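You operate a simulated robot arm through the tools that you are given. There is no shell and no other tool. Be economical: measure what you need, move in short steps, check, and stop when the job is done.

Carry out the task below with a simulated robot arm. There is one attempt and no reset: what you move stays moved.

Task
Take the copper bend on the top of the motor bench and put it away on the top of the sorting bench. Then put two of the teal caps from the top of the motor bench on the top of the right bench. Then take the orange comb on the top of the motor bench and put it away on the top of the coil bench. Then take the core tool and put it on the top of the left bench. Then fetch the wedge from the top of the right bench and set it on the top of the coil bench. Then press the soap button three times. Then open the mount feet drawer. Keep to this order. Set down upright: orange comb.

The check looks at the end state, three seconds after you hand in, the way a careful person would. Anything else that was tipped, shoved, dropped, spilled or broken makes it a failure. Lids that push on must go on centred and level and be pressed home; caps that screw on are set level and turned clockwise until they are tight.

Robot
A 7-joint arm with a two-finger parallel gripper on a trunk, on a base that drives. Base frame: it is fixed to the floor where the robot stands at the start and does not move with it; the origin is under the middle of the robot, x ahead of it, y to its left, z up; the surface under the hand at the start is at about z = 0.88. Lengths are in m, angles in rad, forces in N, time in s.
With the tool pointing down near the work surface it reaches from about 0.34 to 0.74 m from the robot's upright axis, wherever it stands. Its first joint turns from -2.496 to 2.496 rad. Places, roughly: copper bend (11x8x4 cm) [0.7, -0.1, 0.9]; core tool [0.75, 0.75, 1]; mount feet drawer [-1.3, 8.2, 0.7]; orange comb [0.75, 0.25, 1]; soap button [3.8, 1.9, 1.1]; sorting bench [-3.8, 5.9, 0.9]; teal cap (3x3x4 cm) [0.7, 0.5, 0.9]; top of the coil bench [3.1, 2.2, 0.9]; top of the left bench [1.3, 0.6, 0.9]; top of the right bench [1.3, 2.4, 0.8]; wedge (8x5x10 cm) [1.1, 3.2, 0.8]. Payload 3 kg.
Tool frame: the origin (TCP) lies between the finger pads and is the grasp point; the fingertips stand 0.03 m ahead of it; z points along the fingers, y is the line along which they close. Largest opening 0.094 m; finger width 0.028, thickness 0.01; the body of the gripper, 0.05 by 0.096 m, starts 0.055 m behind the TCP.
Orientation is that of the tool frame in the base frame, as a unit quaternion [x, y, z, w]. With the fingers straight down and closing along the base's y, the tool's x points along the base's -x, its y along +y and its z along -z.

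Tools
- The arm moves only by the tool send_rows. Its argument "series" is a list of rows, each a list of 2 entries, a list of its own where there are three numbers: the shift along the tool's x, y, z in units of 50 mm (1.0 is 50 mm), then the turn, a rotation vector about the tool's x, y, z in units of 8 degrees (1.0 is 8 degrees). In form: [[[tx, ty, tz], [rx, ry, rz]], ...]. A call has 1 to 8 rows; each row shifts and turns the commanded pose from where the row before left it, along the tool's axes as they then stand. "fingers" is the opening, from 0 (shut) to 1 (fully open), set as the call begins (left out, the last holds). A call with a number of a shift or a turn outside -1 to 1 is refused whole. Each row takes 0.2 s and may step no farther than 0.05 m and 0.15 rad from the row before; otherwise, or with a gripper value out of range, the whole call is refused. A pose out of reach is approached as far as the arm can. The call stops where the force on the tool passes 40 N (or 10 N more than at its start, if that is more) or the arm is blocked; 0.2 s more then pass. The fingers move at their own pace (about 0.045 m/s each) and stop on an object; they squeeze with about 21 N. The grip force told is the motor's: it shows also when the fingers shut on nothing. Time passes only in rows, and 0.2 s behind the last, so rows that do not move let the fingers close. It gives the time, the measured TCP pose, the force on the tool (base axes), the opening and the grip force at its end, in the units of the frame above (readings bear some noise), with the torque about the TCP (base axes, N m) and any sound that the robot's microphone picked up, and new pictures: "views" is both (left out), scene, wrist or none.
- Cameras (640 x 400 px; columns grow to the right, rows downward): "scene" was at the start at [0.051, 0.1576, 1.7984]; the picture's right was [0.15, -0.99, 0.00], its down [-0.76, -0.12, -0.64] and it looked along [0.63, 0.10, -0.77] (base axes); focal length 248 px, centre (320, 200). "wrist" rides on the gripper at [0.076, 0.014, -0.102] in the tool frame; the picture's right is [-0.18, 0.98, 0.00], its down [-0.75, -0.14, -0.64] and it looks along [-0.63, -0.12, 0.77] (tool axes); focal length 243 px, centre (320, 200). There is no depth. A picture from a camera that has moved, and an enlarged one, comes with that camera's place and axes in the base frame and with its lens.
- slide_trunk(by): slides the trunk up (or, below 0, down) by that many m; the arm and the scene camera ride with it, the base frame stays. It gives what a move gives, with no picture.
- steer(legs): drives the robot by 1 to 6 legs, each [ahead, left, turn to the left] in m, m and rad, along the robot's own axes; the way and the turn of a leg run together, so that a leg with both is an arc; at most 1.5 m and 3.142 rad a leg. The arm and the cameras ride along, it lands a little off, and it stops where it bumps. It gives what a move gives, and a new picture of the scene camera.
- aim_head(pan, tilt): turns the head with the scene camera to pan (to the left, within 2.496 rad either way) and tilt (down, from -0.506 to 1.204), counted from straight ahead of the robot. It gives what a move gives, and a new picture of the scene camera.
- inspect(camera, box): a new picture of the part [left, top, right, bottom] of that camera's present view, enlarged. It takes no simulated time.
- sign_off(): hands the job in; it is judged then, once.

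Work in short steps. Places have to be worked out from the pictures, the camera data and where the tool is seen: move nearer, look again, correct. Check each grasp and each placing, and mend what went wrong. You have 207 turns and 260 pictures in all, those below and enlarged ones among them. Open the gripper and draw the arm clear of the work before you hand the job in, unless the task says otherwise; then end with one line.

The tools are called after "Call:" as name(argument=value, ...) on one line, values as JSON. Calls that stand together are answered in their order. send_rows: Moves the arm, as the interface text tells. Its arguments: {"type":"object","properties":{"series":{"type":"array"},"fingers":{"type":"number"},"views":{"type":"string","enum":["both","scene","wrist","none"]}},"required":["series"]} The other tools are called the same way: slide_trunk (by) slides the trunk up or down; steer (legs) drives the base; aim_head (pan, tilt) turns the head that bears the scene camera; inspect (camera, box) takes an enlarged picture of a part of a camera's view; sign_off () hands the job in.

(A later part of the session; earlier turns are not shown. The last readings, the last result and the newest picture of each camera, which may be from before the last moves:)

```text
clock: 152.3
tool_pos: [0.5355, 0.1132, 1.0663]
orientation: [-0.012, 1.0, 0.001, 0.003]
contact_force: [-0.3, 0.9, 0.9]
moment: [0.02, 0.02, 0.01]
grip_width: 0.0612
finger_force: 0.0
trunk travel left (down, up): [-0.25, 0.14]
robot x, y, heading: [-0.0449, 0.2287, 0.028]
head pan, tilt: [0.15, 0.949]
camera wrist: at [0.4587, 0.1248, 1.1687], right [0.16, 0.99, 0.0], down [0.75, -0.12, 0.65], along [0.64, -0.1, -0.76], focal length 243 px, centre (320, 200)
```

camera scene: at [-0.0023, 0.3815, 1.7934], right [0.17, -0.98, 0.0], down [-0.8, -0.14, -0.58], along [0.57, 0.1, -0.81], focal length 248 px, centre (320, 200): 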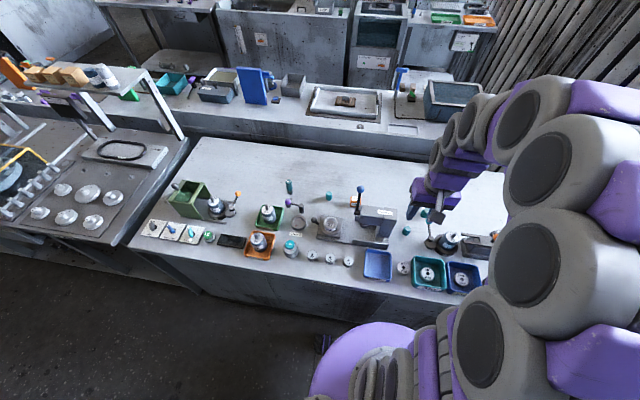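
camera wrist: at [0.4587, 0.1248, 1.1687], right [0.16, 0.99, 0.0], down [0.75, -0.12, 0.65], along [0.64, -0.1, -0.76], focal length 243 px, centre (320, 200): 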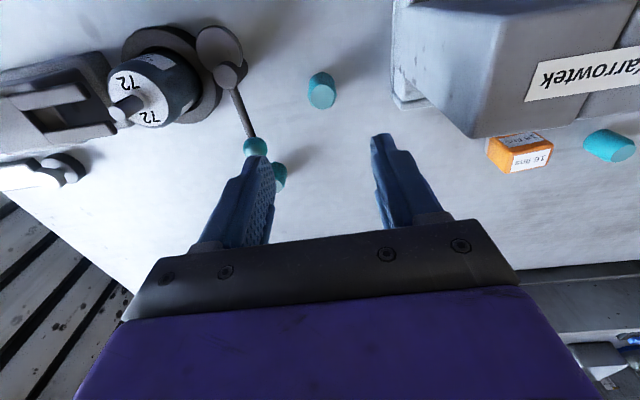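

Triangulated lever knob at (0.571, 0.038, 0.934), clear of the fingers. Descend and grasp cap A.

Call:
send_rows(series=[[[0, 0, 1], [0, 0, 0]], [[0, 0, 1], [0, 0, 0]], [[0, 0, 0.9], [0, 0, 0]]], views="wrist")

Call:
send_rows(series=[[[0, 0, 0], [0, 0, 0]], [[0, 0, 0], [0, 0, 0]], [[0, 0, 0], [0, 0, 0]], [[0, 0, -0.5], [0, 0, 0]], [[0, 0, -1], [0, 0, 0]], [[0, 0, -1], [0, 0, 0]]], fingers=0, views="wrist")

```text
clock: 153.2
tool_pos: [0.5396, 0.1153, 0.9187]
orientation: [-0.012, 1.0, 0.001, 0.004]
contact_force: [-0.5, 0.9, -0.4]
moment: [-0.03, -0.02, 0.01]
grip_width: 0.0613
finger_force: 0.1
trunk travel left (down, up): [-0.25, 0.14]
robot x, y, heading: [-0.0445, 0.2274, 0.025]
head pan, tilt: [0.15, 0.949]
camera wrist: at [0.4636, 0.1267, 1.0225], right [0.16, 0.99, 0.0], down [0.75, -0.13, 0.65], along [0.64, -0.1, -0.76], focal length 243 px, centre (320, 200)
```

wrist: 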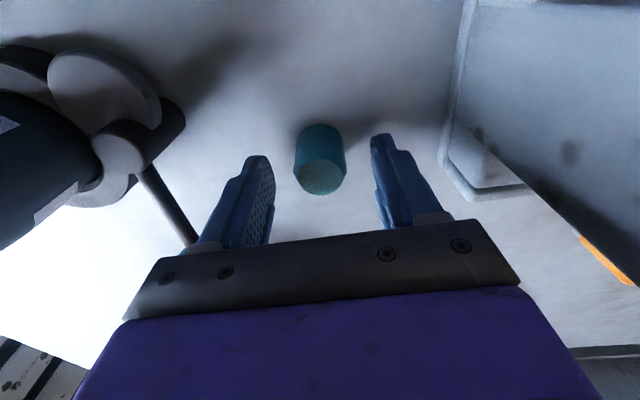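

```text
clock: 154.6
tool_pos: [0.5395, 0.1166, 1.0475]
orientation: [-0.012, 1.0, 0.001, 0.004]
contact_force: [0.2, 0.0, 0.4]
moment: [0.02, 0.04, 0.01]
grip_width: 0.0287
finger_force: 21.3
trunk travel left (down, up): [-0.25, 0.14]
robot x, y, heading: [-0.0478, 0.2268, 0.027]
head pan, tilt: [0.15, 0.949]
camera wrist: at [0.4614, 0.1274, 1.1496], right [0.16, 0.99, 0.0], down [0.75, -0.12, 0.65], along [0.64, -0.1, -0.76], focal length 243 px, centre (320, 200)
```

wrist: 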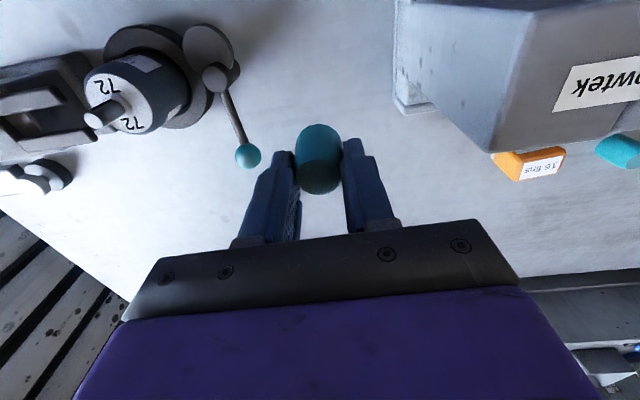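

Cap A held. Lift, retract, and drive round to the right bench's end.

Call:
send_rows(series=[[[0, 0, -1], [0, 0, 0]], [[0, 0, -1], [0, 0, 0]], [[0, 0, -1], [0, 0, 0]], [[0, 0, -1], [0, 0, 0]], [[0, 0, -0.6], [0, 0, 0]], [[1, 0, 0], [0, 0, 0]], [[1, 0, 0], [0, 0, 0]], [[0.7, 0, 0], [0, 0, 0]]], views="none")

Call:
steer(legs=[[-0.4, 0, 0], [0, 0, 1.54], [1.5, 0, 0], [1.5, 0, 0], [0.85, 0, 0], [0, 0, -3.12]])

Call:
aim_head(pan=0.5, tilt=0.5)

```text
clock: 156.3
tool_pos: [0.4004, 0.1098, 1.277]
orientation: [-0.013, 1.0, 0.001, 0.005]
contact_force: [0.1, 1.1, 0.2]
moment: [0.06, -0.03, -0.01]
grip_width: 0.0287
finger_force: 20.8
trunk travel left (down, up): [-0.25, 0.14]
robot x, y, heading: [-0.044, 0.2278, 0.027]
head pan, tilt: [0.15, 0.949]
```

```text
clock: 187.9
tool_pos: [-0.5382, 3.6065, 1.2748]
orientation: [0.679, 0.734, -0.003, 0.005]
contact_force: [-1.2, 0.1, 0.1]
moment: [0.01, -0.01, 0.01]
grip_width: 0.0287
finger_force: 20.9
trunk travel left (down, up): [-0.25, 0.14]
robot x, y, heading: [-0.4467, 4.0572, -1.492]
head pan, tilt: [0.15, 0.949]
camera scene: at [-0.2902, 4.0254, 1.7934], right [-0.97, -0.23, 0.0], down [-0.18, 0.79, -0.58], along [0.13, -0.57, -0.81], focal length 248 px, centre (320, 200)
```

scene: 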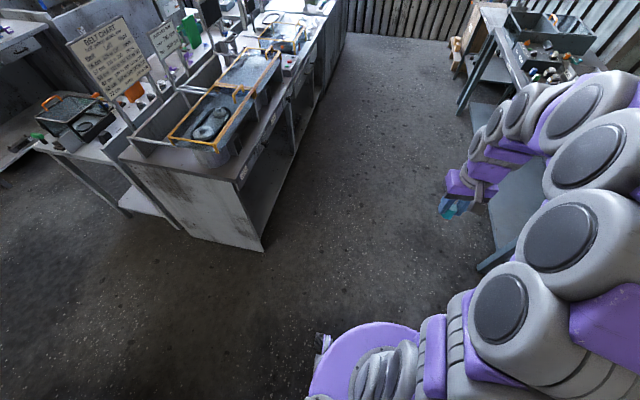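

```text
clock: 188.8
tool_pos: [-0.5379, 3.6072, 1.2762]
orientation: [0.679, 0.734, -0.003, 0.004]
contact_force: [-0.4, 0.2, 0.0]
moment: [-0.02, -0.01, 0.0]
grip_width: 0.0284
finger_force: 20.9
trunk travel left (down, up): [-0.25, 0.14]
robot x, y, heading: [-0.4444, 4.0562, -1.492]
head pan, tilt: [0.499, 0.499]
camera scene: at [-0.257, 4.0198, 1.8308], right [-0.84, -0.55, 0.0], down [-0.26, 0.4, -0.88], along [0.48, -0.73, -0.48], focal length 248 px, centre (320, 200)
```

scene: 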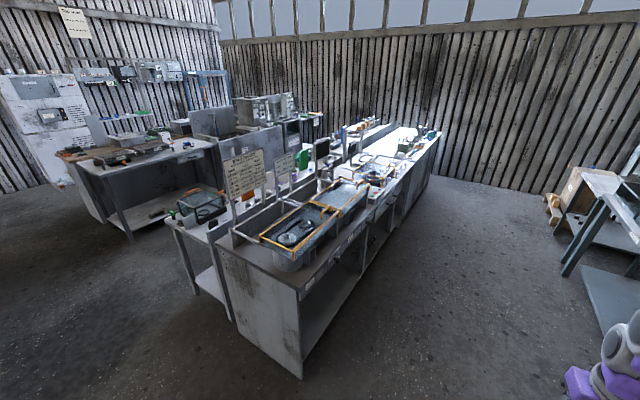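

The right bench is the lower table behind the signs (x≈1.05–1.6, end at y≈3.33). Sidestep over to its end.

Call:
steer(legs=[[0, 0, -0.08], [0, 1.5, 0], [0, 0.3, 0]])

Call:
aim_head(pan=0.1, tilt=0.7)

```text
clock: 198.2
tool_pos: [1.1436, 3.5839, 1.2723]
orientation: [0.724, 0.689, 0.004, 0.011]
contact_force: [0.3, 0.9, -1.4]
moment: [-0.02, -0.01, 0.01]
grip_width: 0.0287
finger_force: 20.4
trunk travel left (down, up): [-0.25, 0.14]
robot x, y, heading: [1.3228, 4.0184, -1.615]
head pan, tilt: [0.499, 0.499]
camera scene: at [1.4632, 3.9579, 1.8341], right [-0.9, -0.44, -0.02], down [-0.19, 0.43, -0.88], along [0.39, -0.79, -0.47], focal length 248 px, centre (320, 200)
```

scene: 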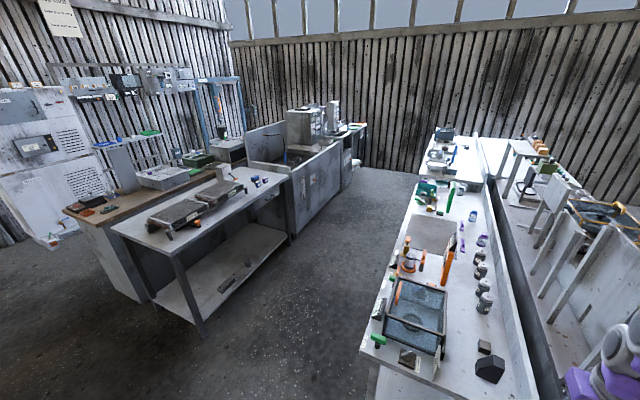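

```text
clock: 199.0
tool_pos: [1.1497, 3.5834, 1.2754]
orientation: [0.724, 0.69, 0.002, 0.008]
contact_force: [-0.3, 1.2, -0.5]
moment: [-0.06, -0.01, 0.01]
grip_width: 0.0286
finger_force: 20.9
trunk travel left (down, up): [-0.25, 0.14]
robot x, y, heading: [1.3184, 4.0128, -1.62]
head pan, tilt: [0.099, 0.7]
camera scene: at [1.4348, 3.9548, 1.815], right [-1.0, -0.05, -0.01], down [-0.02, 0.64, -0.76], along [0.05, -0.76, -0.64], focal length 248 px, centre (320, 200)
```

scene: 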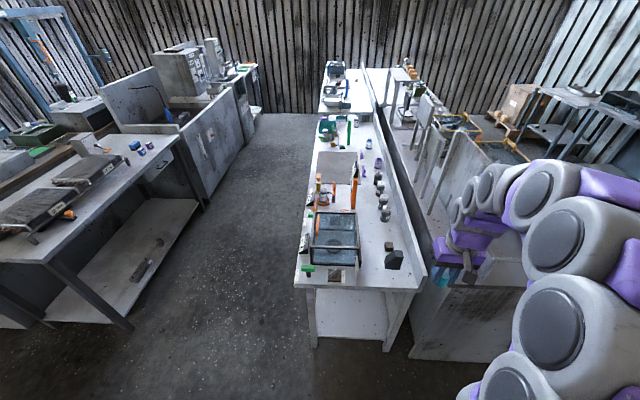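

Call:
inspect(camera="scene", box=[280, 130, 480, 300])

Call:
inspect(camera="scene", box=[290, 50, 420, 150])

```text
2.35 times, centred on (380, 215) of scene
camera zoom: at [1.4348, 3.9548, 1.815], right [-1.0, -0.05, -0.01], down [-0.02, 0.64, -0.76], along [0.05, -0.76, -0.64], focal length 583 px, centre (179, 165)
```

zoom: 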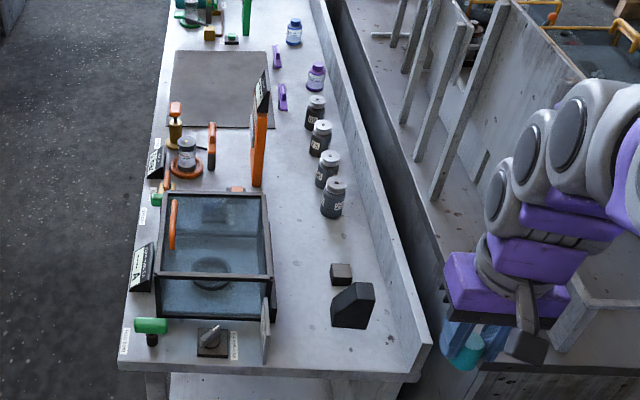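

```text
4.00 times, centred on (355, 100) of scene
camera zoom: at [1.4348, 3.9548, 1.815], right [-1.0, -0.05, -0.01], down [-0.02, 0.64, -0.76], along [0.05, -0.76, -0.64], focal length 990 px, centre (180, 600)
```

zoom: 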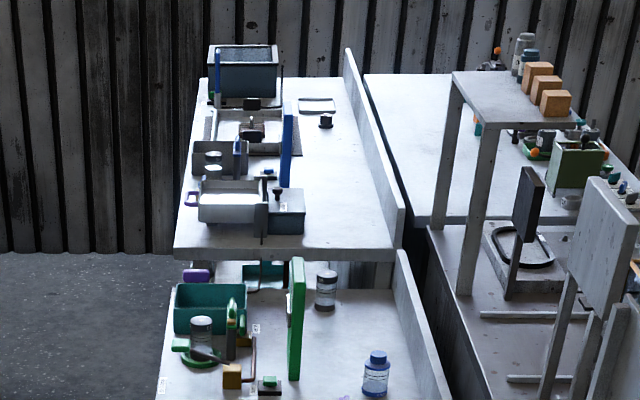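

Free strip identified around x≈1.235, y≈3.02–3.12 (between tank and jars). Approach the bench end.

Call:
steer(legs=[[0, 0, 0.05], [0.38, 0, 0]])

Call:
aim_head(pan=-0.1, tilt=1.0)

Call:
inspect(camera="wrist", box=[0, 0, 640, 300])

```text
clock: 201.8
tool_pos: [1.1982, 3.2054, 1.2762]
orientation: [0.706, 0.708, -0.004, 0.002]
contact_force: [0.4, 0.0, -0.2]
moment: [0.04, 0.04, 0.0]
grip_width: 0.0284
finger_force: 21.1
trunk travel left (down, up): [-0.25, 0.14]
robot x, y, heading: [1.3181, 3.6476, -1.563]
head pan, tilt: [0.099, 0.7]
camera scene: at [1.4663, 3.5892, 1.8133], right [-0.99, -0.1, 0.0], down [-0.06, 0.64, -0.76], along [0.08, -0.76, -0.65], focal length 248 px, centre (320, 200)
```

scene: 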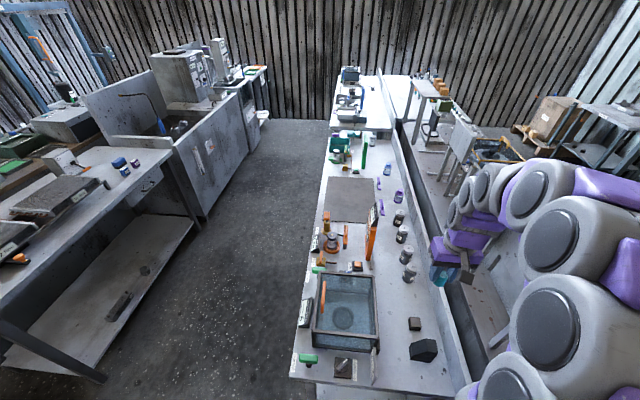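

```text
clock: 202.6
tool_pos: [1.1981, 3.2071, 1.2775]
orientation: [0.707, 0.707, -0.006, 0.003]
contact_force: [0.8, -0.4, -0.2]
moment: [0.04, 0.0, 0.02]
grip_width: 0.0285
finger_force: 21.0
trunk travel left (down, up): [-0.25, 0.14]
robot x, y, heading: [1.3232, 3.6482, -1.571]
head pan, tilt: [-0.099, 1.0]
camera scene: at [1.4449, 3.6055, 1.7905], right [-1.0, 0.1, -0.01], down [0.08, 0.84, -0.54], along [-0.05, -0.54, -0.84], focal length 248 px, centre (320, 200)
```

scene: 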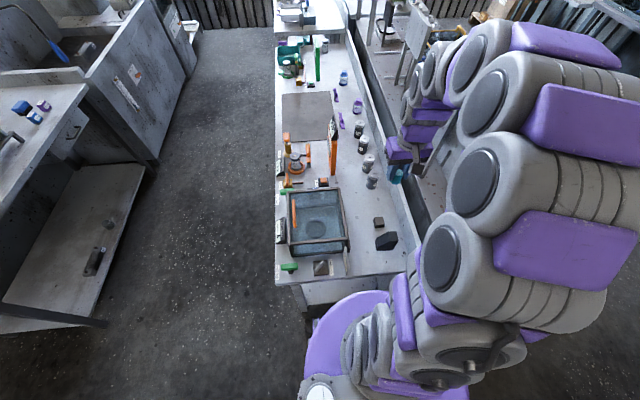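

```text
1.00 times, centred on (320, 150) of wrist (not enlarged: the box is as wide or as high as the picture)
camera zoom: at [1.2123, 3.2834, 1.3799], right [0.98, -0.18, 0.0], down [-0.14, -0.75, 0.65], along [-0.12, -0.64, -0.76], focal length 243 px, centre (320, 250)
```

zoom: 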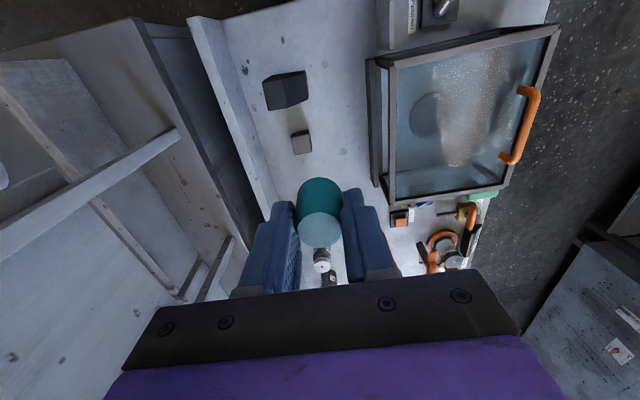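

Positions agree. Move over (1.22, 3.02) and descend partway.

Call:
send_rows(series=[[[-0.95, 0.11, 0], [0, 0, 0]], [[-0.95, 0.11, 0], [0, 0, 0]], [[-0.95, 0.11, 0], [0, 0, 0]], [[-0.89, 0.11, 0], [0, 0, 0]], [[0, 0, 1], [0, 0, 0]], [[0, 0, 1], [0, 0, 0]], [[0, 0, 1], [0, 0, 0]], [[0, 0, 1], [0, 0, 0]]], views="wrist")

```text
clock: 204.4
tool_pos: [1.2243, 3.0177, 1.0754]
orientation: [0.707, 0.707, -0.006, 0.001]
contact_force: [0.4, -0.1, -0.1]
moment: [0.02, -0.01, 0.0]
grip_width: 0.0286
finger_force: 20.6
trunk travel left (down, up): [-0.25, 0.14]
robot x, y, heading: [1.3211, 3.6478, -1.572]
head pan, tilt: [-0.099, 1.0]
camera wrist: at [1.2378, 3.0945, 1.179], right [0.98, -0.18, 0.0], down [-0.14, -0.75, 0.65], along [-0.12, -0.64, -0.76], focal length 243 px, centre (320, 200)
```

wrist: 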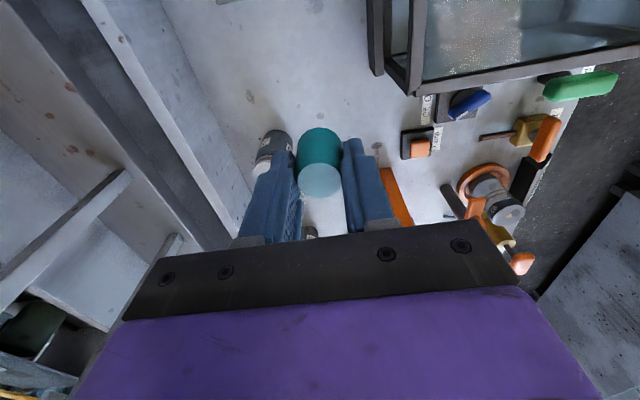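

Spot is clear (jar is to the left-back). Descend with fine final steps.

Call:
send_rows(series=[[[0, 0, 1], [0, 0, 0]], [[0, 0, 1], [0, 0, 0]], [[0, 0, 1], [0, 0, 0]], [[0, 0, 0.9], [0, 0, 0]], [[0, 0, 0.2], [0, 0, 0]], [[0, 0, 0.15], [0, 0, 0]]], views="wrist")

```text
clock: 205.8
tool_pos: [1.2207, 3.014, 0.8642]
orientation: [0.707, 0.707, -0.004, 0.002]
contact_force: [0.0, -0.9, -0.2]
moment: [0.02, 0.01, -0.01]
grip_width: 0.0285
finger_force: 20.8
trunk travel left (down, up): [-0.25, 0.14]
robot x, y, heading: [1.3148, 3.648, -1.57]
head pan, tilt: [-0.099, 1.0]
camera wrist: at [1.2344, 3.0909, 0.9684], right [0.98, -0.18, 0.0], down [-0.14, -0.75, 0.65], along [-0.12, -0.64, -0.76], focal length 243 px, centre (320, 200)
```

wrist: 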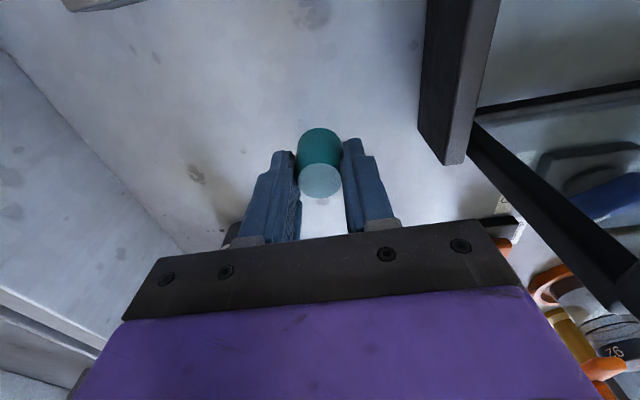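

Call:
send_rows(series=[[[0, 0, 0.12], [0, 0, 0]], [[0, 0, 0.12], [0, 0, 0]], [[0, 0, 0.12], [0, 0, 0]], [[0, 0, 0.1], [0, 0, 0]]], views="wrist")

```text
clock: 206.8
tool_pos: [1.2185, 3.0147, 0.8418]
orientation: [0.707, 0.707, -0.005, 0.002]
contact_force: [-0.3, 0.1, -1.3]
moment: [-0.01, -0.02, -0.04]
grip_width: 0.0284
finger_force: 21.4
trunk travel left (down, up): [-0.25, 0.14]
robot x, y, heading: [1.322, 3.6476, -1.571]
head pan, tilt: [-0.099, 1.0]
camera wrist: at [1.2334, 3.0906, 0.9455], right [0.98, -0.18, 0.0], down [-0.14, -0.75, 0.65], along [-0.12, -0.64, -0.76], focal length 243 px, centre (320, 200)
```

wrist: 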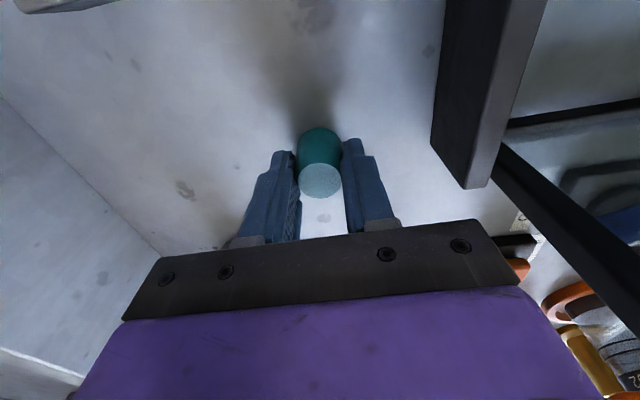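

Close but not yet touching; a few finer steps.

Call:
send_rows(series=[[[0, 0, 0.08], [0, 0, 0]], [[0, 0, 0.08], [0, 0, 0]], [[0, 0, 0.06], [0, 0, 0]]], views="none")

```text
clock: 207.6
tool_pos: [1.2196, 3.015, 0.8328]
orientation: [0.706, 0.708, -0.007, 0.003]
contact_force: [-2.1, -3.2, 15.1]
moment: [-0.11, -0.02, -0.02]
grip_width: 0.0289
finger_force: 21.4
trunk travel left (down, up): [-0.25, 0.14]
robot x, y, heading: [1.3194, 3.6457, -1.567]
head pan, tilt: [-0.099, 1.0]
```

Contact (15 N). Release and lift.

Call:
send_rows(series=[[[0, 0, -0.03], [0, 0, 0]], [[0, 0, 0], [0, 0, 0]], [[0, 0, 0], [0, 0, 0]]], fingers=0.55, views="none")

Call:
send_rows(series=[[[0, 0, -1], [0, 0, 0]], [[0, 0, -1], [0, 0, 0]], [[0, 0, -1], [0, 0, 0]], [[0, 0, -1], [0, 0, 0]], [[0, 0, -1], [0, 0, 0]], [[0, 0, -1], [0, 0, 0]], [[0, 0, -1], [0, 0, 0]], [[0, 0, -1], [0, 0, 0]]], views="wrist")

```text
clock: 208.4
tool_pos: [1.2194, 3.0154, 0.8335]
orientation: [0.707, 0.708, -0.005, 0.002]
contact_force: [0.3, 0.2, 1.0]
moment: [-0.02, 0.02, -0.01]
grip_width: 0.0519
finger_force: 0.0
trunk travel left (down, up): [-0.25, 0.14]
robot x, y, heading: [1.3177, 3.6474, -1.571]
head pan, tilt: [-0.099, 1.0]
```

```text
clock: 210.2
tool_pos: [1.2226, 3.0198, 1.2355]
orientation: [0.706, 0.708, -0.006, 0.001]
contact_force: [-0.5, 0.0, 0.5]
moment: [-0.01, 0.02, 0.03]
grip_width: 0.0517
finger_force: 0.1
trunk travel left (down, up): [-0.25, 0.14]
robot x, y, heading: [1.3197, 3.6485, -1.564]
head pan, tilt: [-0.099, 1.0]
camera wrist: at [1.2375, 3.0968, 1.3383], right [0.98, -0.18, 0.0], down [-0.14, -0.75, 0.65], along [-0.12, -0.64, -0.76], focal length 243 px, centre (320, 200)
```

wrist: 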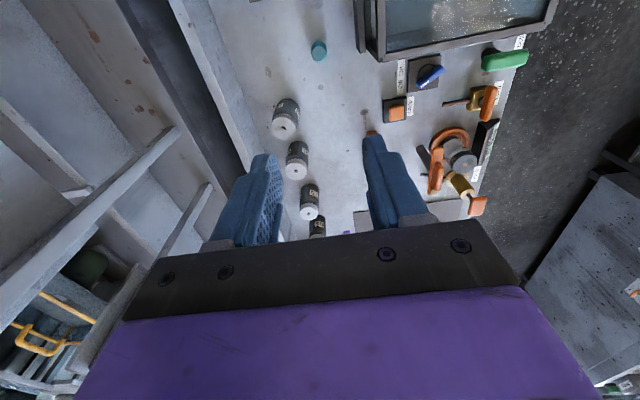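

Cap stands. Retract and return to the motor bench.

Call:
send_rows(series=[[[1, 0, 0], [0, 0, 0]], [[1, 0, 0], [0, 0, 0]], [[1, 0, 0], [0, 0, 0]], [[1, 0, 0], [0, 0, 0]], [[0, 0, -0.6], [0, 0, 0]]], views="none")

Call:
steer(legs=[[-0.4, 0, 0], [0, -1.5, 0], [0, -0.3, 0], [1.5, 0, 0], [1.5, 0, 0]])

```text
clock: 211.4
tool_pos: [1.2232, 3.2221, 1.2611]
orientation: [0.706, 0.708, -0.004, 0.002]
contact_force: [0.1, -0.5, 0.7]
moment: [0.04, 0.01, 0.0]
grip_width: 0.0519
finger_force: 0.1
trunk travel left (down, up): [-0.25, 0.14]
robot x, y, heading: [1.3194, 3.6483, -1.571]
head pan, tilt: [-0.099, 1.0]
```

```text
clock: 236.4
tool_pos: [-0.7288, 0.6561, 1.26]
orientation: [0.732, 0.681, -0.004, 0.003]
contact_force: [-0.2, -0.7, -0.7]
moment: [0.02, -0.01, -0.02]
grip_width: 0.0519
finger_force: 0.0
trunk travel left (down, up): [-0.25, 0.14]
robot x, y, heading: [-0.5963, 1.0737, -1.641]
head pan, tilt: [-0.099, 1.0]
camera scene: at [-0.4714, 1.0218, 1.7903], right [-0.99, 0.17, 0.0], down [0.15, 0.83, -0.54], along [-0.09, -0.53, -0.84], focal length 248 px, centre (320, 200)
```

scene: 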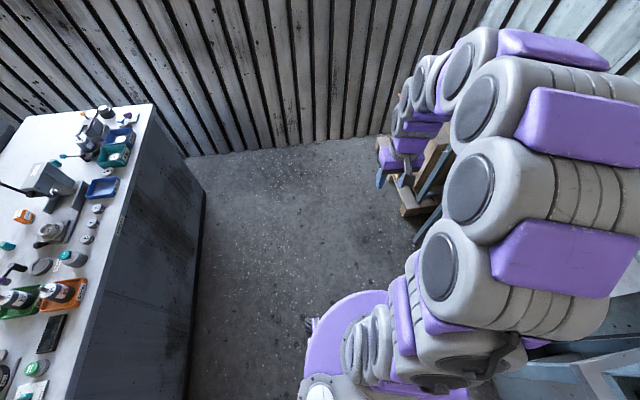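

Second cap: the one at (0.658, 0.452), well clear of the levers. Turn to face the bench and approach at y≈0.5.

Call:
steer(legs=[[0, 0, 1.63], [0, -0.57, 0], [0.6, 0, 0]])

Call:
inspect(camera="wrist", box=[0, 0, 640, 250])

```text
clock: 246.7
tool_pos: [0.4353, 0.4237, 1.2613]
orientation: [-0.009, 1.0, -0.001, 0.005]
contact_force: [0.7, 0.3, 0.2]
moment: [0.0, 0.01, 0.01]
grip_width: 0.0518
finger_force: 0.0
trunk travel left (down, up): [-0.25, 0.14]
robot x, y, heading: [0.0085, 0.5207, 0.021]
head pan, tilt: [-0.099, 1.0]
camera scene: at [0.0486, 0.6484, 1.79], right [-0.08, -1.0, 0.0], down [-0.84, 0.07, -0.54], along [0.54, -0.04, -0.84], focal length 248 px, centre (320, 200)
```

scene: 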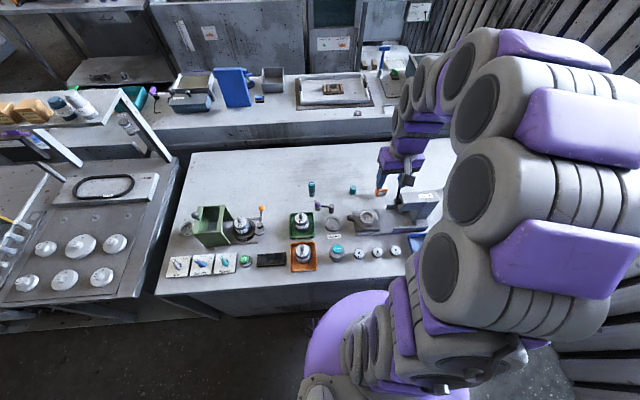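

```text
1.00 times, centred on (320, 125) of wrist (not enlarged: the box is as wide or as high as the picture)
camera zoom: at [0.3575, 0.4366, 1.3631], right [0.17, 0.99, 0.0], down [0.75, -0.13, 0.65], along [0.64, -0.11, -0.76], focal length 243 px, centre (320, 275)
```

zoom: 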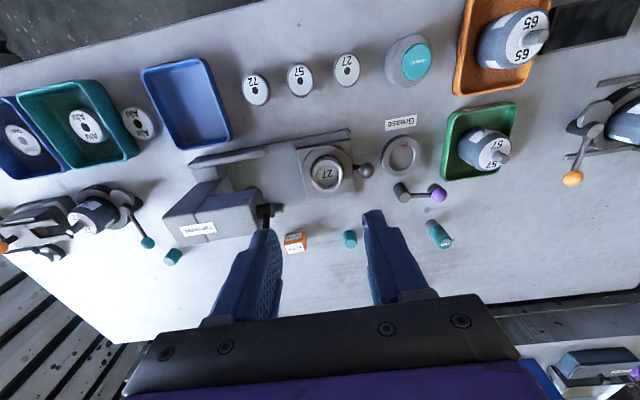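

Move above cap C at (0.655, 0.453).

Call:
send_rows(series=[[[-0.9, 0.1, 0], [0, 0, 0]], [[-0.9, 0.1, 0], [0, 0, 0]], [[-0.9, 0.1, 0], [0, 0, 0]], [[-0.9, 0.1, 0], [0, 0, 0]], [[-0.8, 0.1, 0], [0, 0, 0]], [[0, 0, 1], [0, 0, 0]], [[0, 0, 1], [0, 0, 0]], [[0, 0, 1], [0, 0, 0]]], fingers=0.62, views="none")

Call:
send_rows(series=[[[0, 0, 0.9], [0, 0, 0]]], views="wrist")

```text
clock: 248.4
tool_pos: [0.6582, 0.4567, 1.1113]
orientation: [-0.009, 1.0, -0.002, 0.005]
contact_force: [-0.4, 0.3, -1.1]
moment: [-0.03, -0.01, -0.04]
grip_width: 0.0583
finger_force: 0.0
trunk travel left (down, up): [-0.25, 0.14]
robot x, y, heading: [0.0074, 0.5149, 0.019]
head pan, tilt: [-0.099, 1.0]
```

```text
clock: 248.8
tool_pos: [0.6607, 0.4572, 1.0636]
orientation: [-0.01, 1.0, -0.001, 0.004]
contact_force: [-0.5, -0.2, 0.0]
moment: [-0.01, -0.01, -0.02]
grip_width: 0.0581
finger_force: 0.0
trunk travel left (down, up): [-0.25, 0.14]
robot x, y, heading: [0.0066, 0.5216, 0.016]
head pan, tilt: [-0.099, 1.0]
camera wrist: at [0.5825, 0.469, 1.1671], right [0.17, 0.99, 0.0], down [0.75, -0.13, 0.65], along [0.64, -0.11, -0.76], focal length 243 px, centre (320, 200)
```

wrist: 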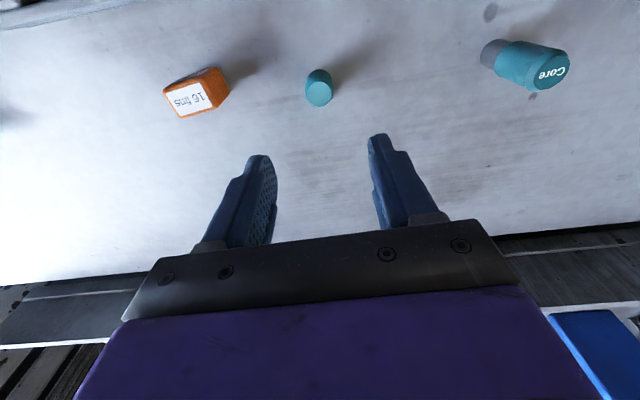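

Aligned. Descend and grasp.

Call:
send_rows(series=[[[0.08, -0.03, 1], [0, 0, 0]], [[0, 0, 1], [0, 0, 0]], [[0, 0, 0.9], [0, 0, 0]]], views="none")

Call:
send_rows(series=[[[0, 0, 0], [0, 0, 0]], [[0, 0, 0], [0, 0, 0]], [[0, 0, 0], [0, 0, 0]], [[0, 0, -0.5], [0, 0, 0]], [[0, 0, -1], [0, 0, 0]], [[0, 0, -1], [0, 0, 0]]], fingers=0, views="wrist")

```text
refused: row 1 steps farther than a row can; nothing moved
```

```text
clock: 250.2
tool_pos: [0.6521, 0.4519, 1.1919]
orientation: [-0.009, 1.0, -0.002, 0.006]
contact_force: [-0.5, -0.1, -0.7]
moment: [0.0, -0.01, 0.06]
grip_width: 0.0
finger_force: 21.1
trunk travel left (down, up): [-0.25, 0.14]
robot x, y, heading: [0.0104, 0.5181, 0.021]
head pan, tilt: [-0.099, 1.0]
camera wrist: at [0.5748, 0.4644, 1.2945], right [0.17, 0.99, 0.0], down [0.75, -0.13, 0.65], along [0.64, -0.11, -0.76], focal length 243 px, centre (320, 200)
```

wrist: 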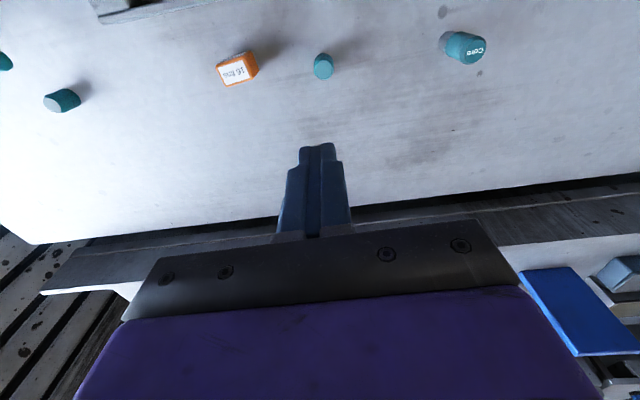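

The first call was refused, so nothing was grasped. Reopen and descend properly.

Call:
send_rows(series=[[[-0.08, 0.06, 0], [0, 0, 0]], [[0, 0, 0.9], [0, 0, 0]], [[0, 0, 0.9], [0, 0, 0]], [[0, 0, 0.9], [0, 0, 0]], [[0, 0, 0.9], [0, 0, 0]], [[0, 0, 0.9], [0, 0, 0]], [[0, 0, 0.92], [0, 0, 0]]], fingers=0.62, views="wrist")

```text
clock: 251.8
tool_pos: [0.6591, 0.4568, 0.9195]
orientation: [-0.01, 1.0, -0.002, 0.006]
contact_force: [-0.3, 0.4, 0.1]
moment: [-0.02, 0.0, -0.02]
grip_width: 0.0582
finger_force: 0.1
trunk travel left (down, up): [-0.25, 0.14]
robot x, y, heading: [0.0057, 0.519, 0.018]
head pan, tilt: [-0.099, 1.0]
camera wrist: at [0.5829, 0.4693, 1.0223], right [0.17, 0.99, 0.0], down [0.75, -0.12, 0.65], along [0.64, -0.11, -0.76], focal length 243 px, centre (320, 200)
```

wrist: 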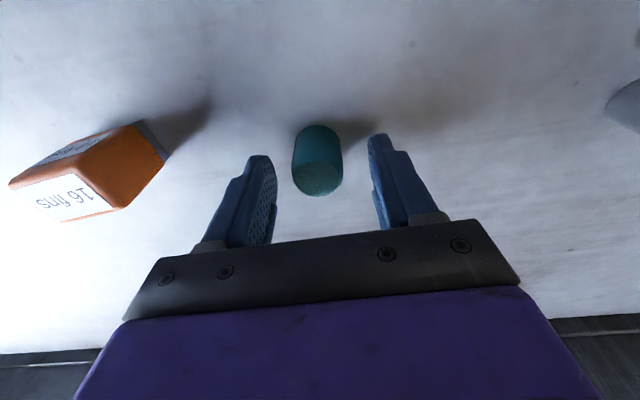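

Cap is between the fingers. Close, lift and retract.

Call:
send_rows(series=[[[0, 0, 0], [0, 0, 0]], [[0, 0, 0], [0, 0, 0]], [[0, 0, 0], [0, 0, 0]], [[0, 0, -0.5], [0, 0, 0]], [[0, 0, -1], [0, 0, 0]], [[0, 0, -1], [0, 0, 0]]], fingers=0, views="none")

Call:
send_rows(series=[[[0, 0, -1], [0, 0, 0]], [[0, 0, -1], [0, 0, 0]], [[0, 0, -1], [0, 0, 0]], [[0, 0, -1], [0, 0, 0]], [[0, 0, -0.6], [0, 0, 0]], [[1, 0, 0], [0, 0, 0]], [[1, 0, 0], [0, 0, 0]], [[1, 0, 0], [0, 0, 0]]], views="wrist")

Call:
steer(legs=[[-0.45, 0, 0], [0, 0, -1.587], [-1.5, 0, 0], [-1.5, 0, 0], [-0.55, 0, 0]])

```text
clock: 253.2
tool_pos: [0.6584, 0.4591, 1.0475]
orientation: [-0.009, 1.0, -0.001, 0.006]
contact_force: [0.3, 0.7, -0.6]
moment: [0.0, 0.01, 0.0]
grip_width: 0.0288
finger_force: 21.1
trunk travel left (down, up): [-0.25, 0.14]
robot x, y, heading: [0.0079, 0.516, 0.025]
head pan, tilt: [-0.099, 1.0]
```

```text
clock: 255.1
tool_pos: [0.505, 0.4538, 1.2748]
orientation: [-0.008, 1.0, -0.002, 0.007]
contact_force: [-1.2, -0.2, 0.0]
moment: [0.01, -0.01, -0.02]
grip_width: 0.0285
finger_force: 21.7
trunk travel left (down, up): [-0.25, 0.14]
robot x, y, heading: [0.0081, 0.5179, 0.021]
head pan, tilt: [-0.099, 1.0]
camera wrist: at [0.4258, 0.4662, 1.3776], right [0.17, 0.99, 0.0], down [0.75, -0.12, 0.65], along [0.64, -0.11, -0.76], focal length 243 px, centre (320, 200)
```

wrist: 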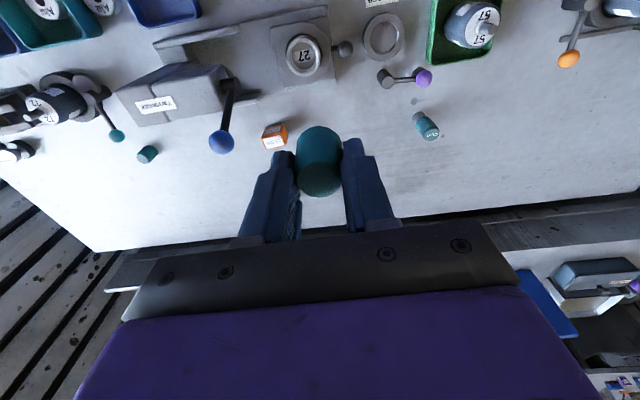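

```text
clock: 278.5
tool_pos: [-0.5004, 3.5836, 1.274]
orientation: [0.699, 0.715, -0.006, 0.003]
contact_force: [-0.5, 0.4, 0.2]
moment: [-0.05, 0.0, -0.03]
grip_width: 0.0284
finger_force: 21.5
trunk travel left (down, up): [-0.25, 0.14]
robot x, y, heading: [-0.4404, 4.0816, -1.546]
head pan, tilt: [-0.099, 1.0]
camera scene: at [-0.3051, 4.0442, 1.7898], right [-1.0, 0.07, 0.0], down [0.06, 0.84, -0.54], along [-0.04, -0.54, -0.84], focal length 248 px, centre (320, 200)
```

scene: 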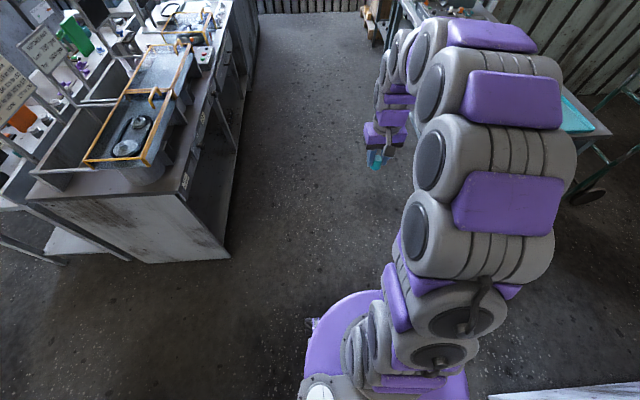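

Now over to the right bench end.

Call:
steer(legs=[[0, 0, -0.025], [0, 1.5, 0], [0, 0.25, 0], [0.42, 0, 0]])

Call:
inspect(camera="wrist", box=[0, 0, 640, 250])

```text
clock: 289.8
tool_pos: [1.2352, 3.1975, 1.2745]
orientation: [0.701, 0.713, -0.008, 0.001]
contact_force: [0.3, -0.2, -0.8]
moment: [0.01, 0.02, 0.03]
grip_width: 0.0284
finger_force: 21.0
trunk travel left (down, up): [-0.25, 0.14]
robot x, y, heading: [1.2922, 3.6949, -1.555]
head pan, tilt: [-0.099, 1.0]
camera scene: at [1.4317, 3.6542, 1.7895], right [-1.0, 0.08, 0.0], down [0.07, 0.84, -0.54], along [-0.05, -0.54, -0.84], focal length 248 px, centre (320, 200)
```

scene: 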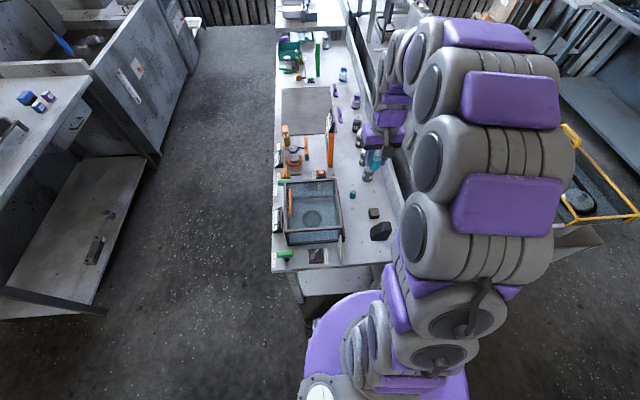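

```text
1.00 times, centred on (320, 125) of wrist (not enlarged: the box is as wide or as high as the picture)
camera zoom: at [1.2497, 3.2739, 1.3772], right [0.99, -0.17, -0.01], down [-0.12, -0.75, 0.65], along [-0.11, -0.64, -0.76], focal length 243 px, centre (320, 275)
```

zoom: 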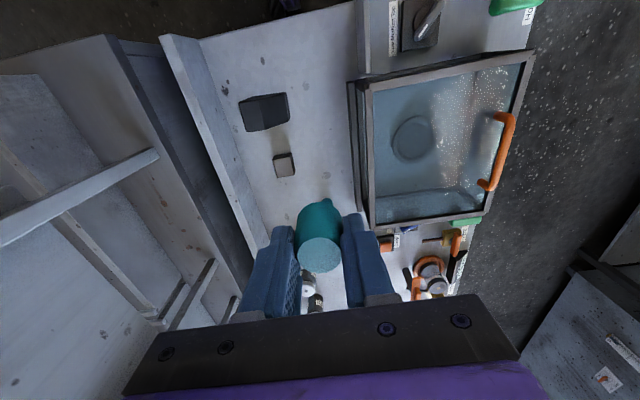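

Cap 1 is visible behind. Place cap 2 at (1.22, 3.10).

Call:
send_rows(series=[[[-0.97, -0.16, 0], [0, 0, 0]], [[-0.97, -0.16, 0], [0, 0, 0]], [[0, 0, 1], [0, 0, 0]], [[0, 0, 1], [0, 0, 0]], [[0, 0, 1], [0, 0, 0]], [[0, 0, 1], [0, 0, 0]], [[0, 0, 1], [0, 0, 0]], [[0, 0, 1], [0, 0, 0]]], views="wrist")

```text
clock: 291.6
tool_pos: [1.2184, 3.0954, 0.976]
orientation: [0.701, 0.713, -0.009, 0.001]
contact_force: [1.4, 0.5, -1.0]
moment: [0.01, 0.02, -0.03]
grip_width: 0.0285
finger_force: 20.9
trunk travel left (down, up): [-0.25, 0.14]
robot x, y, heading: [1.2919, 3.694, -1.554]
head pan, tilt: [-0.099, 1.0]
camera wrist: at [1.2328, 3.173, 1.0787], right [0.99, -0.17, -0.01], down [-0.12, -0.75, 0.65], along [-0.11, -0.64, -0.76], focal length 243 px, centre (320, 200)
```

wrist: 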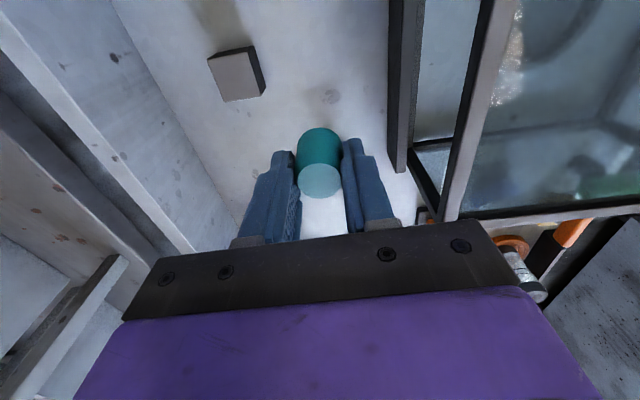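

Call:
send_rows(series=[[[0, 0, 1], [0, 0, 0]], [[0, 0, 1], [0, 0, 0]], [[0, 0, 0.6], [0, 0, 0]], [[0, 0, 0.1], [0, 0, 0]], [[0, 0, 0.08], [0, 0, 0]], [[0, 0, 0.06], [0, 0, 0]]], views="none")

```text
clock: 292.9
tool_pos: [1.2186, 3.0951, 0.8363]
orientation: [0.701, 0.713, -0.01, 0.002]
contact_force: [3.0, 2.1, 14.7]
moment: [0.01, -0.17, 0.05]
grip_width: 0.0286
finger_force: 21.2
trunk travel left (down, up): [-0.25, 0.14]
robot x, y, heading: [1.2971, 3.6959, -1.554]
head pan, tilt: [-0.099, 1.0]
```

Contact. Release and lift.

Call:
send_rows(series=[[[0, 0, -0.03], [0, 0, 0]], [[0, 0, 0], [0, 0, 0]], [[0, 0, 0], [0, 0, 0]]], fingers=0.55, views="none")

Call:
send_rows(series=[[[0, 0, -1], [0, 0, 0]], [[0, 0, -1], [0, 0, 0]], [[0, 0, -1], [0, 0, 0]], [[0, 0, -1], [0, 0, 0]], [[0, 0, -1], [0, 0, 0]], [[0, 0, -1], [0, 0, 0]], [[0, 0, -1], [0, 0, 0]], [[0, 0, -1], [0, 0, 0]]], views="none")

Call:
send_rows(series=[[[1, 0, 0], [0, 0, 0]], [[1, 0, 0], [0, 0, 0]], [[0, 0, -0.6], [0, 0, 0]]], views="wrist")

Call:
steer(legs=[[-0.38, 0, -0.016], [0, -1.5, 0], [0, -0.3, 0], [1.5, 0, 0], [1.5, 0, 0]])

```text
clock: 293.8
tool_pos: [1.2171, 3.0958, 0.8358]
orientation: [0.701, 0.713, -0.008, 0.004]
contact_force: [-0.1, 0.1, 0.4]
moment: [-0.03, 0.03, 0.01]
grip_width: 0.0519
finger_force: 0.0
trunk travel left (down, up): [-0.25, 0.14]
robot x, y, heading: [1.2938, 3.6914, -1.551]
head pan, tilt: [-0.099, 1.0]
```

```text
clock: 295.6
tool_pos: [1.2162, 3.1015, 1.2316]
orientation: [0.701, 0.713, -0.007, 0.002]
contact_force: [0.2, 0.0, -0.5]
moment: [-0.02, 0.02, 0.0]
grip_width: 0.0518
finger_force: 0.1
trunk travel left (down, up): [-0.25, 0.14]
robot x, y, heading: [1.2935, 3.6942, -1.556]
head pan, tilt: [-0.099, 1.0]
```

```text
clock: 296.4
tool_pos: [1.2176, 3.1998, 1.261]
orientation: [0.701, 0.713, -0.007, 0.002]
contact_force: [0.5, 0.9, -0.4]
moment: [0.02, 0.05, 0.03]
grip_width: 0.0515
finger_force: 0.1
trunk travel left (down, up): [-0.25, 0.14]
robot x, y, heading: [1.2922, 3.6938, -1.551]
head pan, tilt: [-0.099, 1.0]
camera wrist: at [1.2305, 3.2792, 1.3644], right [0.99, -0.17, 0.0], down [-0.12, -0.75, 0.65], along [-0.11, -0.64, -0.76], focal length 243 px, centre (320, 200)
```

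wrist: 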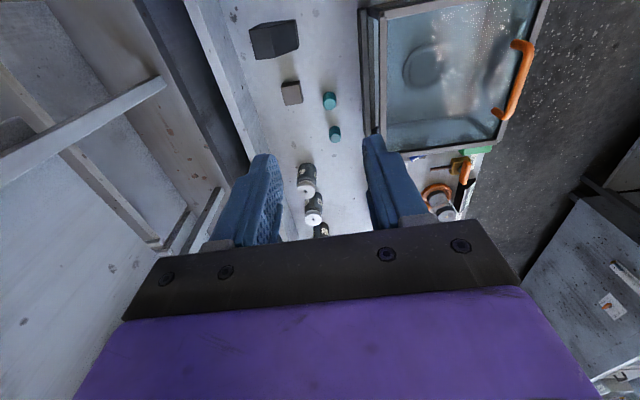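

```text
clock: 321.4
tool_pos: [-0.7409, 0.6525, 1.2617]
orientation: [0.72, 0.694, -0.006, 0.003]
contact_force: [0.4, 0.2, -0.4]
moment: [-0.03, 0.01, -0.01]
grip_width: 0.0516
finger_force: 0.0
trunk travel left (down, up): [-0.25, 0.14]
robot x, y, heading: [-0.6309, 1.1414, -1.606]
head pan, tilt: [-0.099, 1.0]
camera scene: at [-0.5064, 1.0932, 1.7903], right [-0.99, 0.13, 0.0], down [0.12, 0.83, -0.54], along [-0.07, -0.53, -0.84], focal length 248 px, centre (320, 200)
```

scene: 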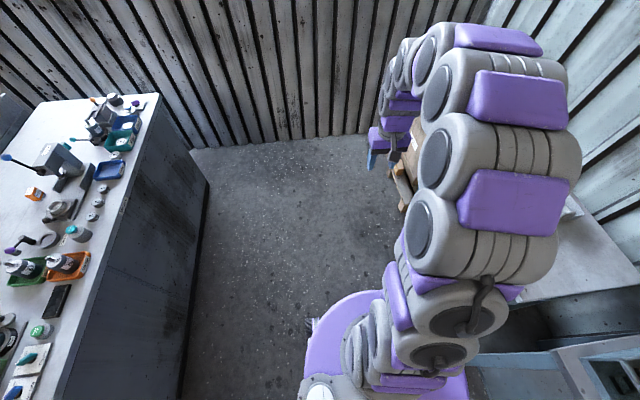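

Both caps stand. Now the comb: the lever knob is close to it, so I'll yaw the hand 90° so its camera side points away. Approach at y≈0.45.

Call:
steer(legs=[[0, 0, 1.6], [0, -0.68, 0], [0.62, 0, 0]])

Call:
inspect(camera="wrist", box=[180, 120, 460, 200])

```text
clock: 332.1
tool_pos: [0.4614, 0.3248, 1.2613]
orientation: [0.016, 1.0, -0.003, 0.007]
contact_force: [-1.0, 0.7, 0.2]
moment: [-0.03, 0.0, 0.04]
grip_width: 0.0519
finger_force: 0.0
trunk travel left (down, up): [-0.25, 0.14]
robot x, y, heading: [-0.0257, 0.4342, -0.03]
head pan, tilt: [-0.099, 1.0]
camera scene: at [0.021, 0.5563, 1.7902], right [-0.13, -0.99, 0.0], down [-0.84, 0.11, -0.54], along [0.53, -0.07, -0.84], focal length 248 px, centre (320, 200)
```

scene: 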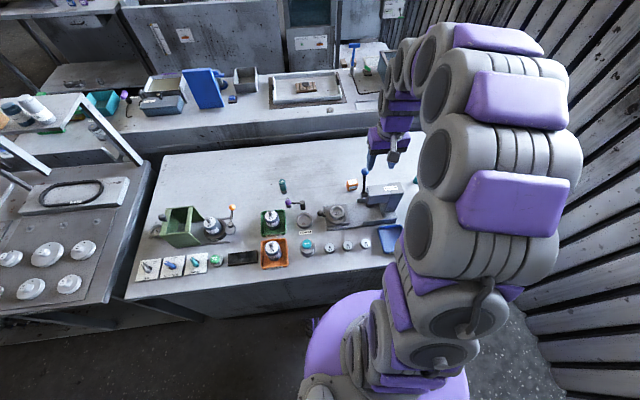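

```text
2.29 times, centred on (320, 160) of wrist
camera zoom: at [0.3843, 0.3419, 1.3642], right [0.22, 0.98, 0.0], down [0.74, -0.16, 0.65], along [0.64, -0.14, -0.76], focal length 555 px, centre (320, 291)
```

zoom: 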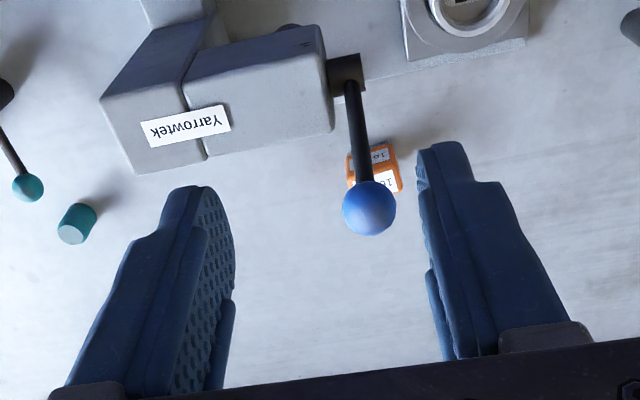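

Move over the comb at safe height while yawing the hand 90°.

Call:
send_rows(series=[[[-0.9, 0.1, 0], [0, 0, 0]], [[-0.9, 0.1, 0], [0, 0, 0]], [[-0.9, 0.1, 0], [0, 0, 0]], [[-0.8, 0, 0], [0, 0, 0]], [[0, 0, 0], [0, 0, 1]], [[0, 0, 0], [0, 0, 1]], [[0, 0, 0], [0, 0, 1]], [[0, 0, 0], [0, 0, 1]]], fingers=0.9, views="none")

Call:
send_rows(series=[[[0, 0, 0], [0, 0, 1]], [[0, 0, 0], [0, 0, 1]], [[0, 0, 0], [0, 0, 1]], [[0, 0, 0], [0, 0, 1]], [[0, 0, 0], [0, 0, 1]], [[0, 0, 0], [0, 0, 1]], [[0, 0, 0], [0, 0, 1]]], views="wrist")

```text
clock: 333.9
tool_pos: [0.6339, 0.3396, 1.2651]
orientation: [0.291, 0.957, -0.003, 0.007]
contact_force: [-0.4, 0.0, 0.3]
moment: [0.0, -0.01, 0.04]
grip_width: 0.0845
finger_force: 0.0
trunk travel left (down, up): [-0.25, 0.14]
robot x, y, heading: [-0.0301, 0.4296, -0.032]
head pan, tilt: [-0.099, 1.0]
```

```text
clock: 335.5
tool_pos: [0.634, 0.3396, 1.2642]
orientation: [0.707, 0.707, 0.002, 0.008]
contact_force: [0.9, 0.1, 0.1]
moment: [0.0, 0.02, 0.02]
grip_width: 0.0845
finger_force: 0.0
trunk travel left (down, up): [-0.25, 0.14]
robot x, y, heading: [-0.0278, 0.4324, -0.035]
head pan, tilt: [-0.099, 1.0]
camera wrist: at [0.6477, 0.4163, 1.3682], right [0.98, -0.18, 0.02], down [-0.15, -0.75, 0.65], along [-0.11, -0.64, -0.76], focal length 243 px, centre (320, 200)
```

wrist: 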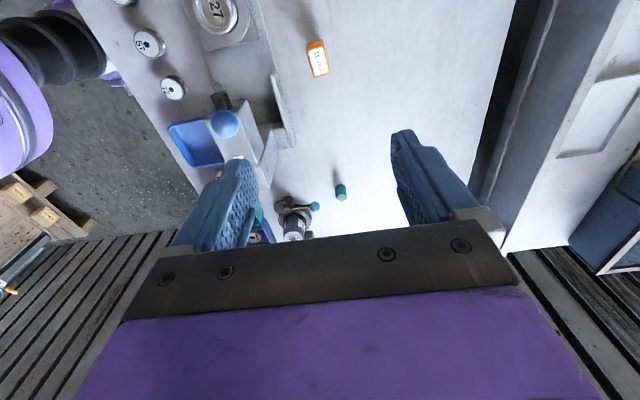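

Call:
inspect(camera="wrist", box=[270, 20, 370, 100])

Call:
send_rows(series=[[[-0.12, 0, 0.9], [0, 0, 0]], [[0, 0, 1], [0, 0, 0]], [[0, 0, 1], [0, 0, 0]], [[0, 0, 1], [0, 0, 0]]], views="wrist")

```text
5.00 times, centred on (320, 60) of wrist
camera zoom: at [0.6477, 0.4163, 1.3682], right [0.98, -0.18, 0.02], down [-0.15, -0.75, 0.65], along [-0.11, -0.64, -0.76], focal length 1213 px, centre (320, 900)
```

zoom: 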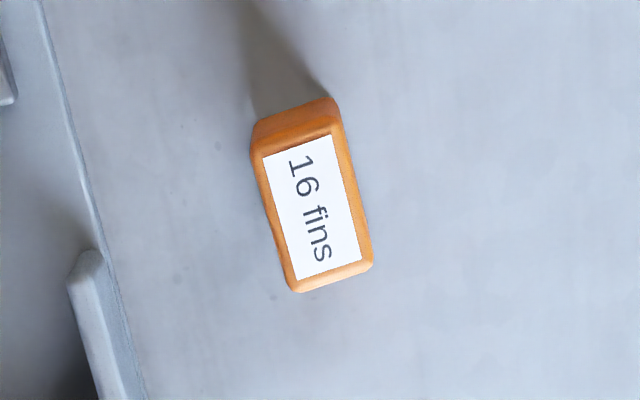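

```text
clock: 336.5
tool_pos: [0.6392, 0.3332, 1.071]
orientation: [0.707, 0.707, 0.001, 0.007]
contact_force: [-0.4, 0.4, -0.4]
moment: [0.0, 0.02, 0.0]
grip_width: 0.0847
finger_force: 0.1
trunk travel left (down, up): [-0.25, 0.14]
robot x, y, heading: [-0.0263, 0.4297, -0.027]
head pan, tilt: [-0.099, 1.0]
camera wrist: at [0.6518, 0.4105, 1.1745], right [0.98, -0.18, 0.01], down [-0.15, -0.75, 0.65], along [-0.11, -0.64, -0.76], focal length 243 px, centre (320, 200)
```

wrist: 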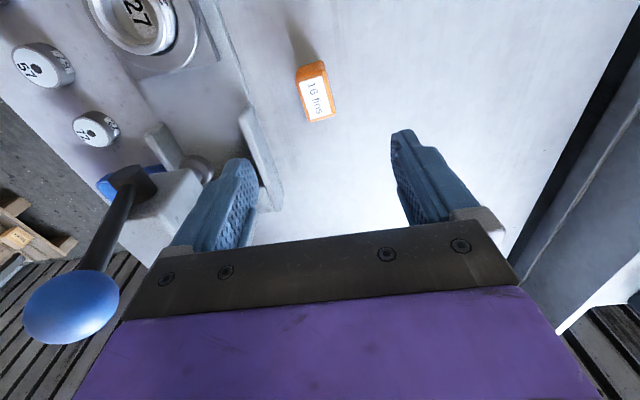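

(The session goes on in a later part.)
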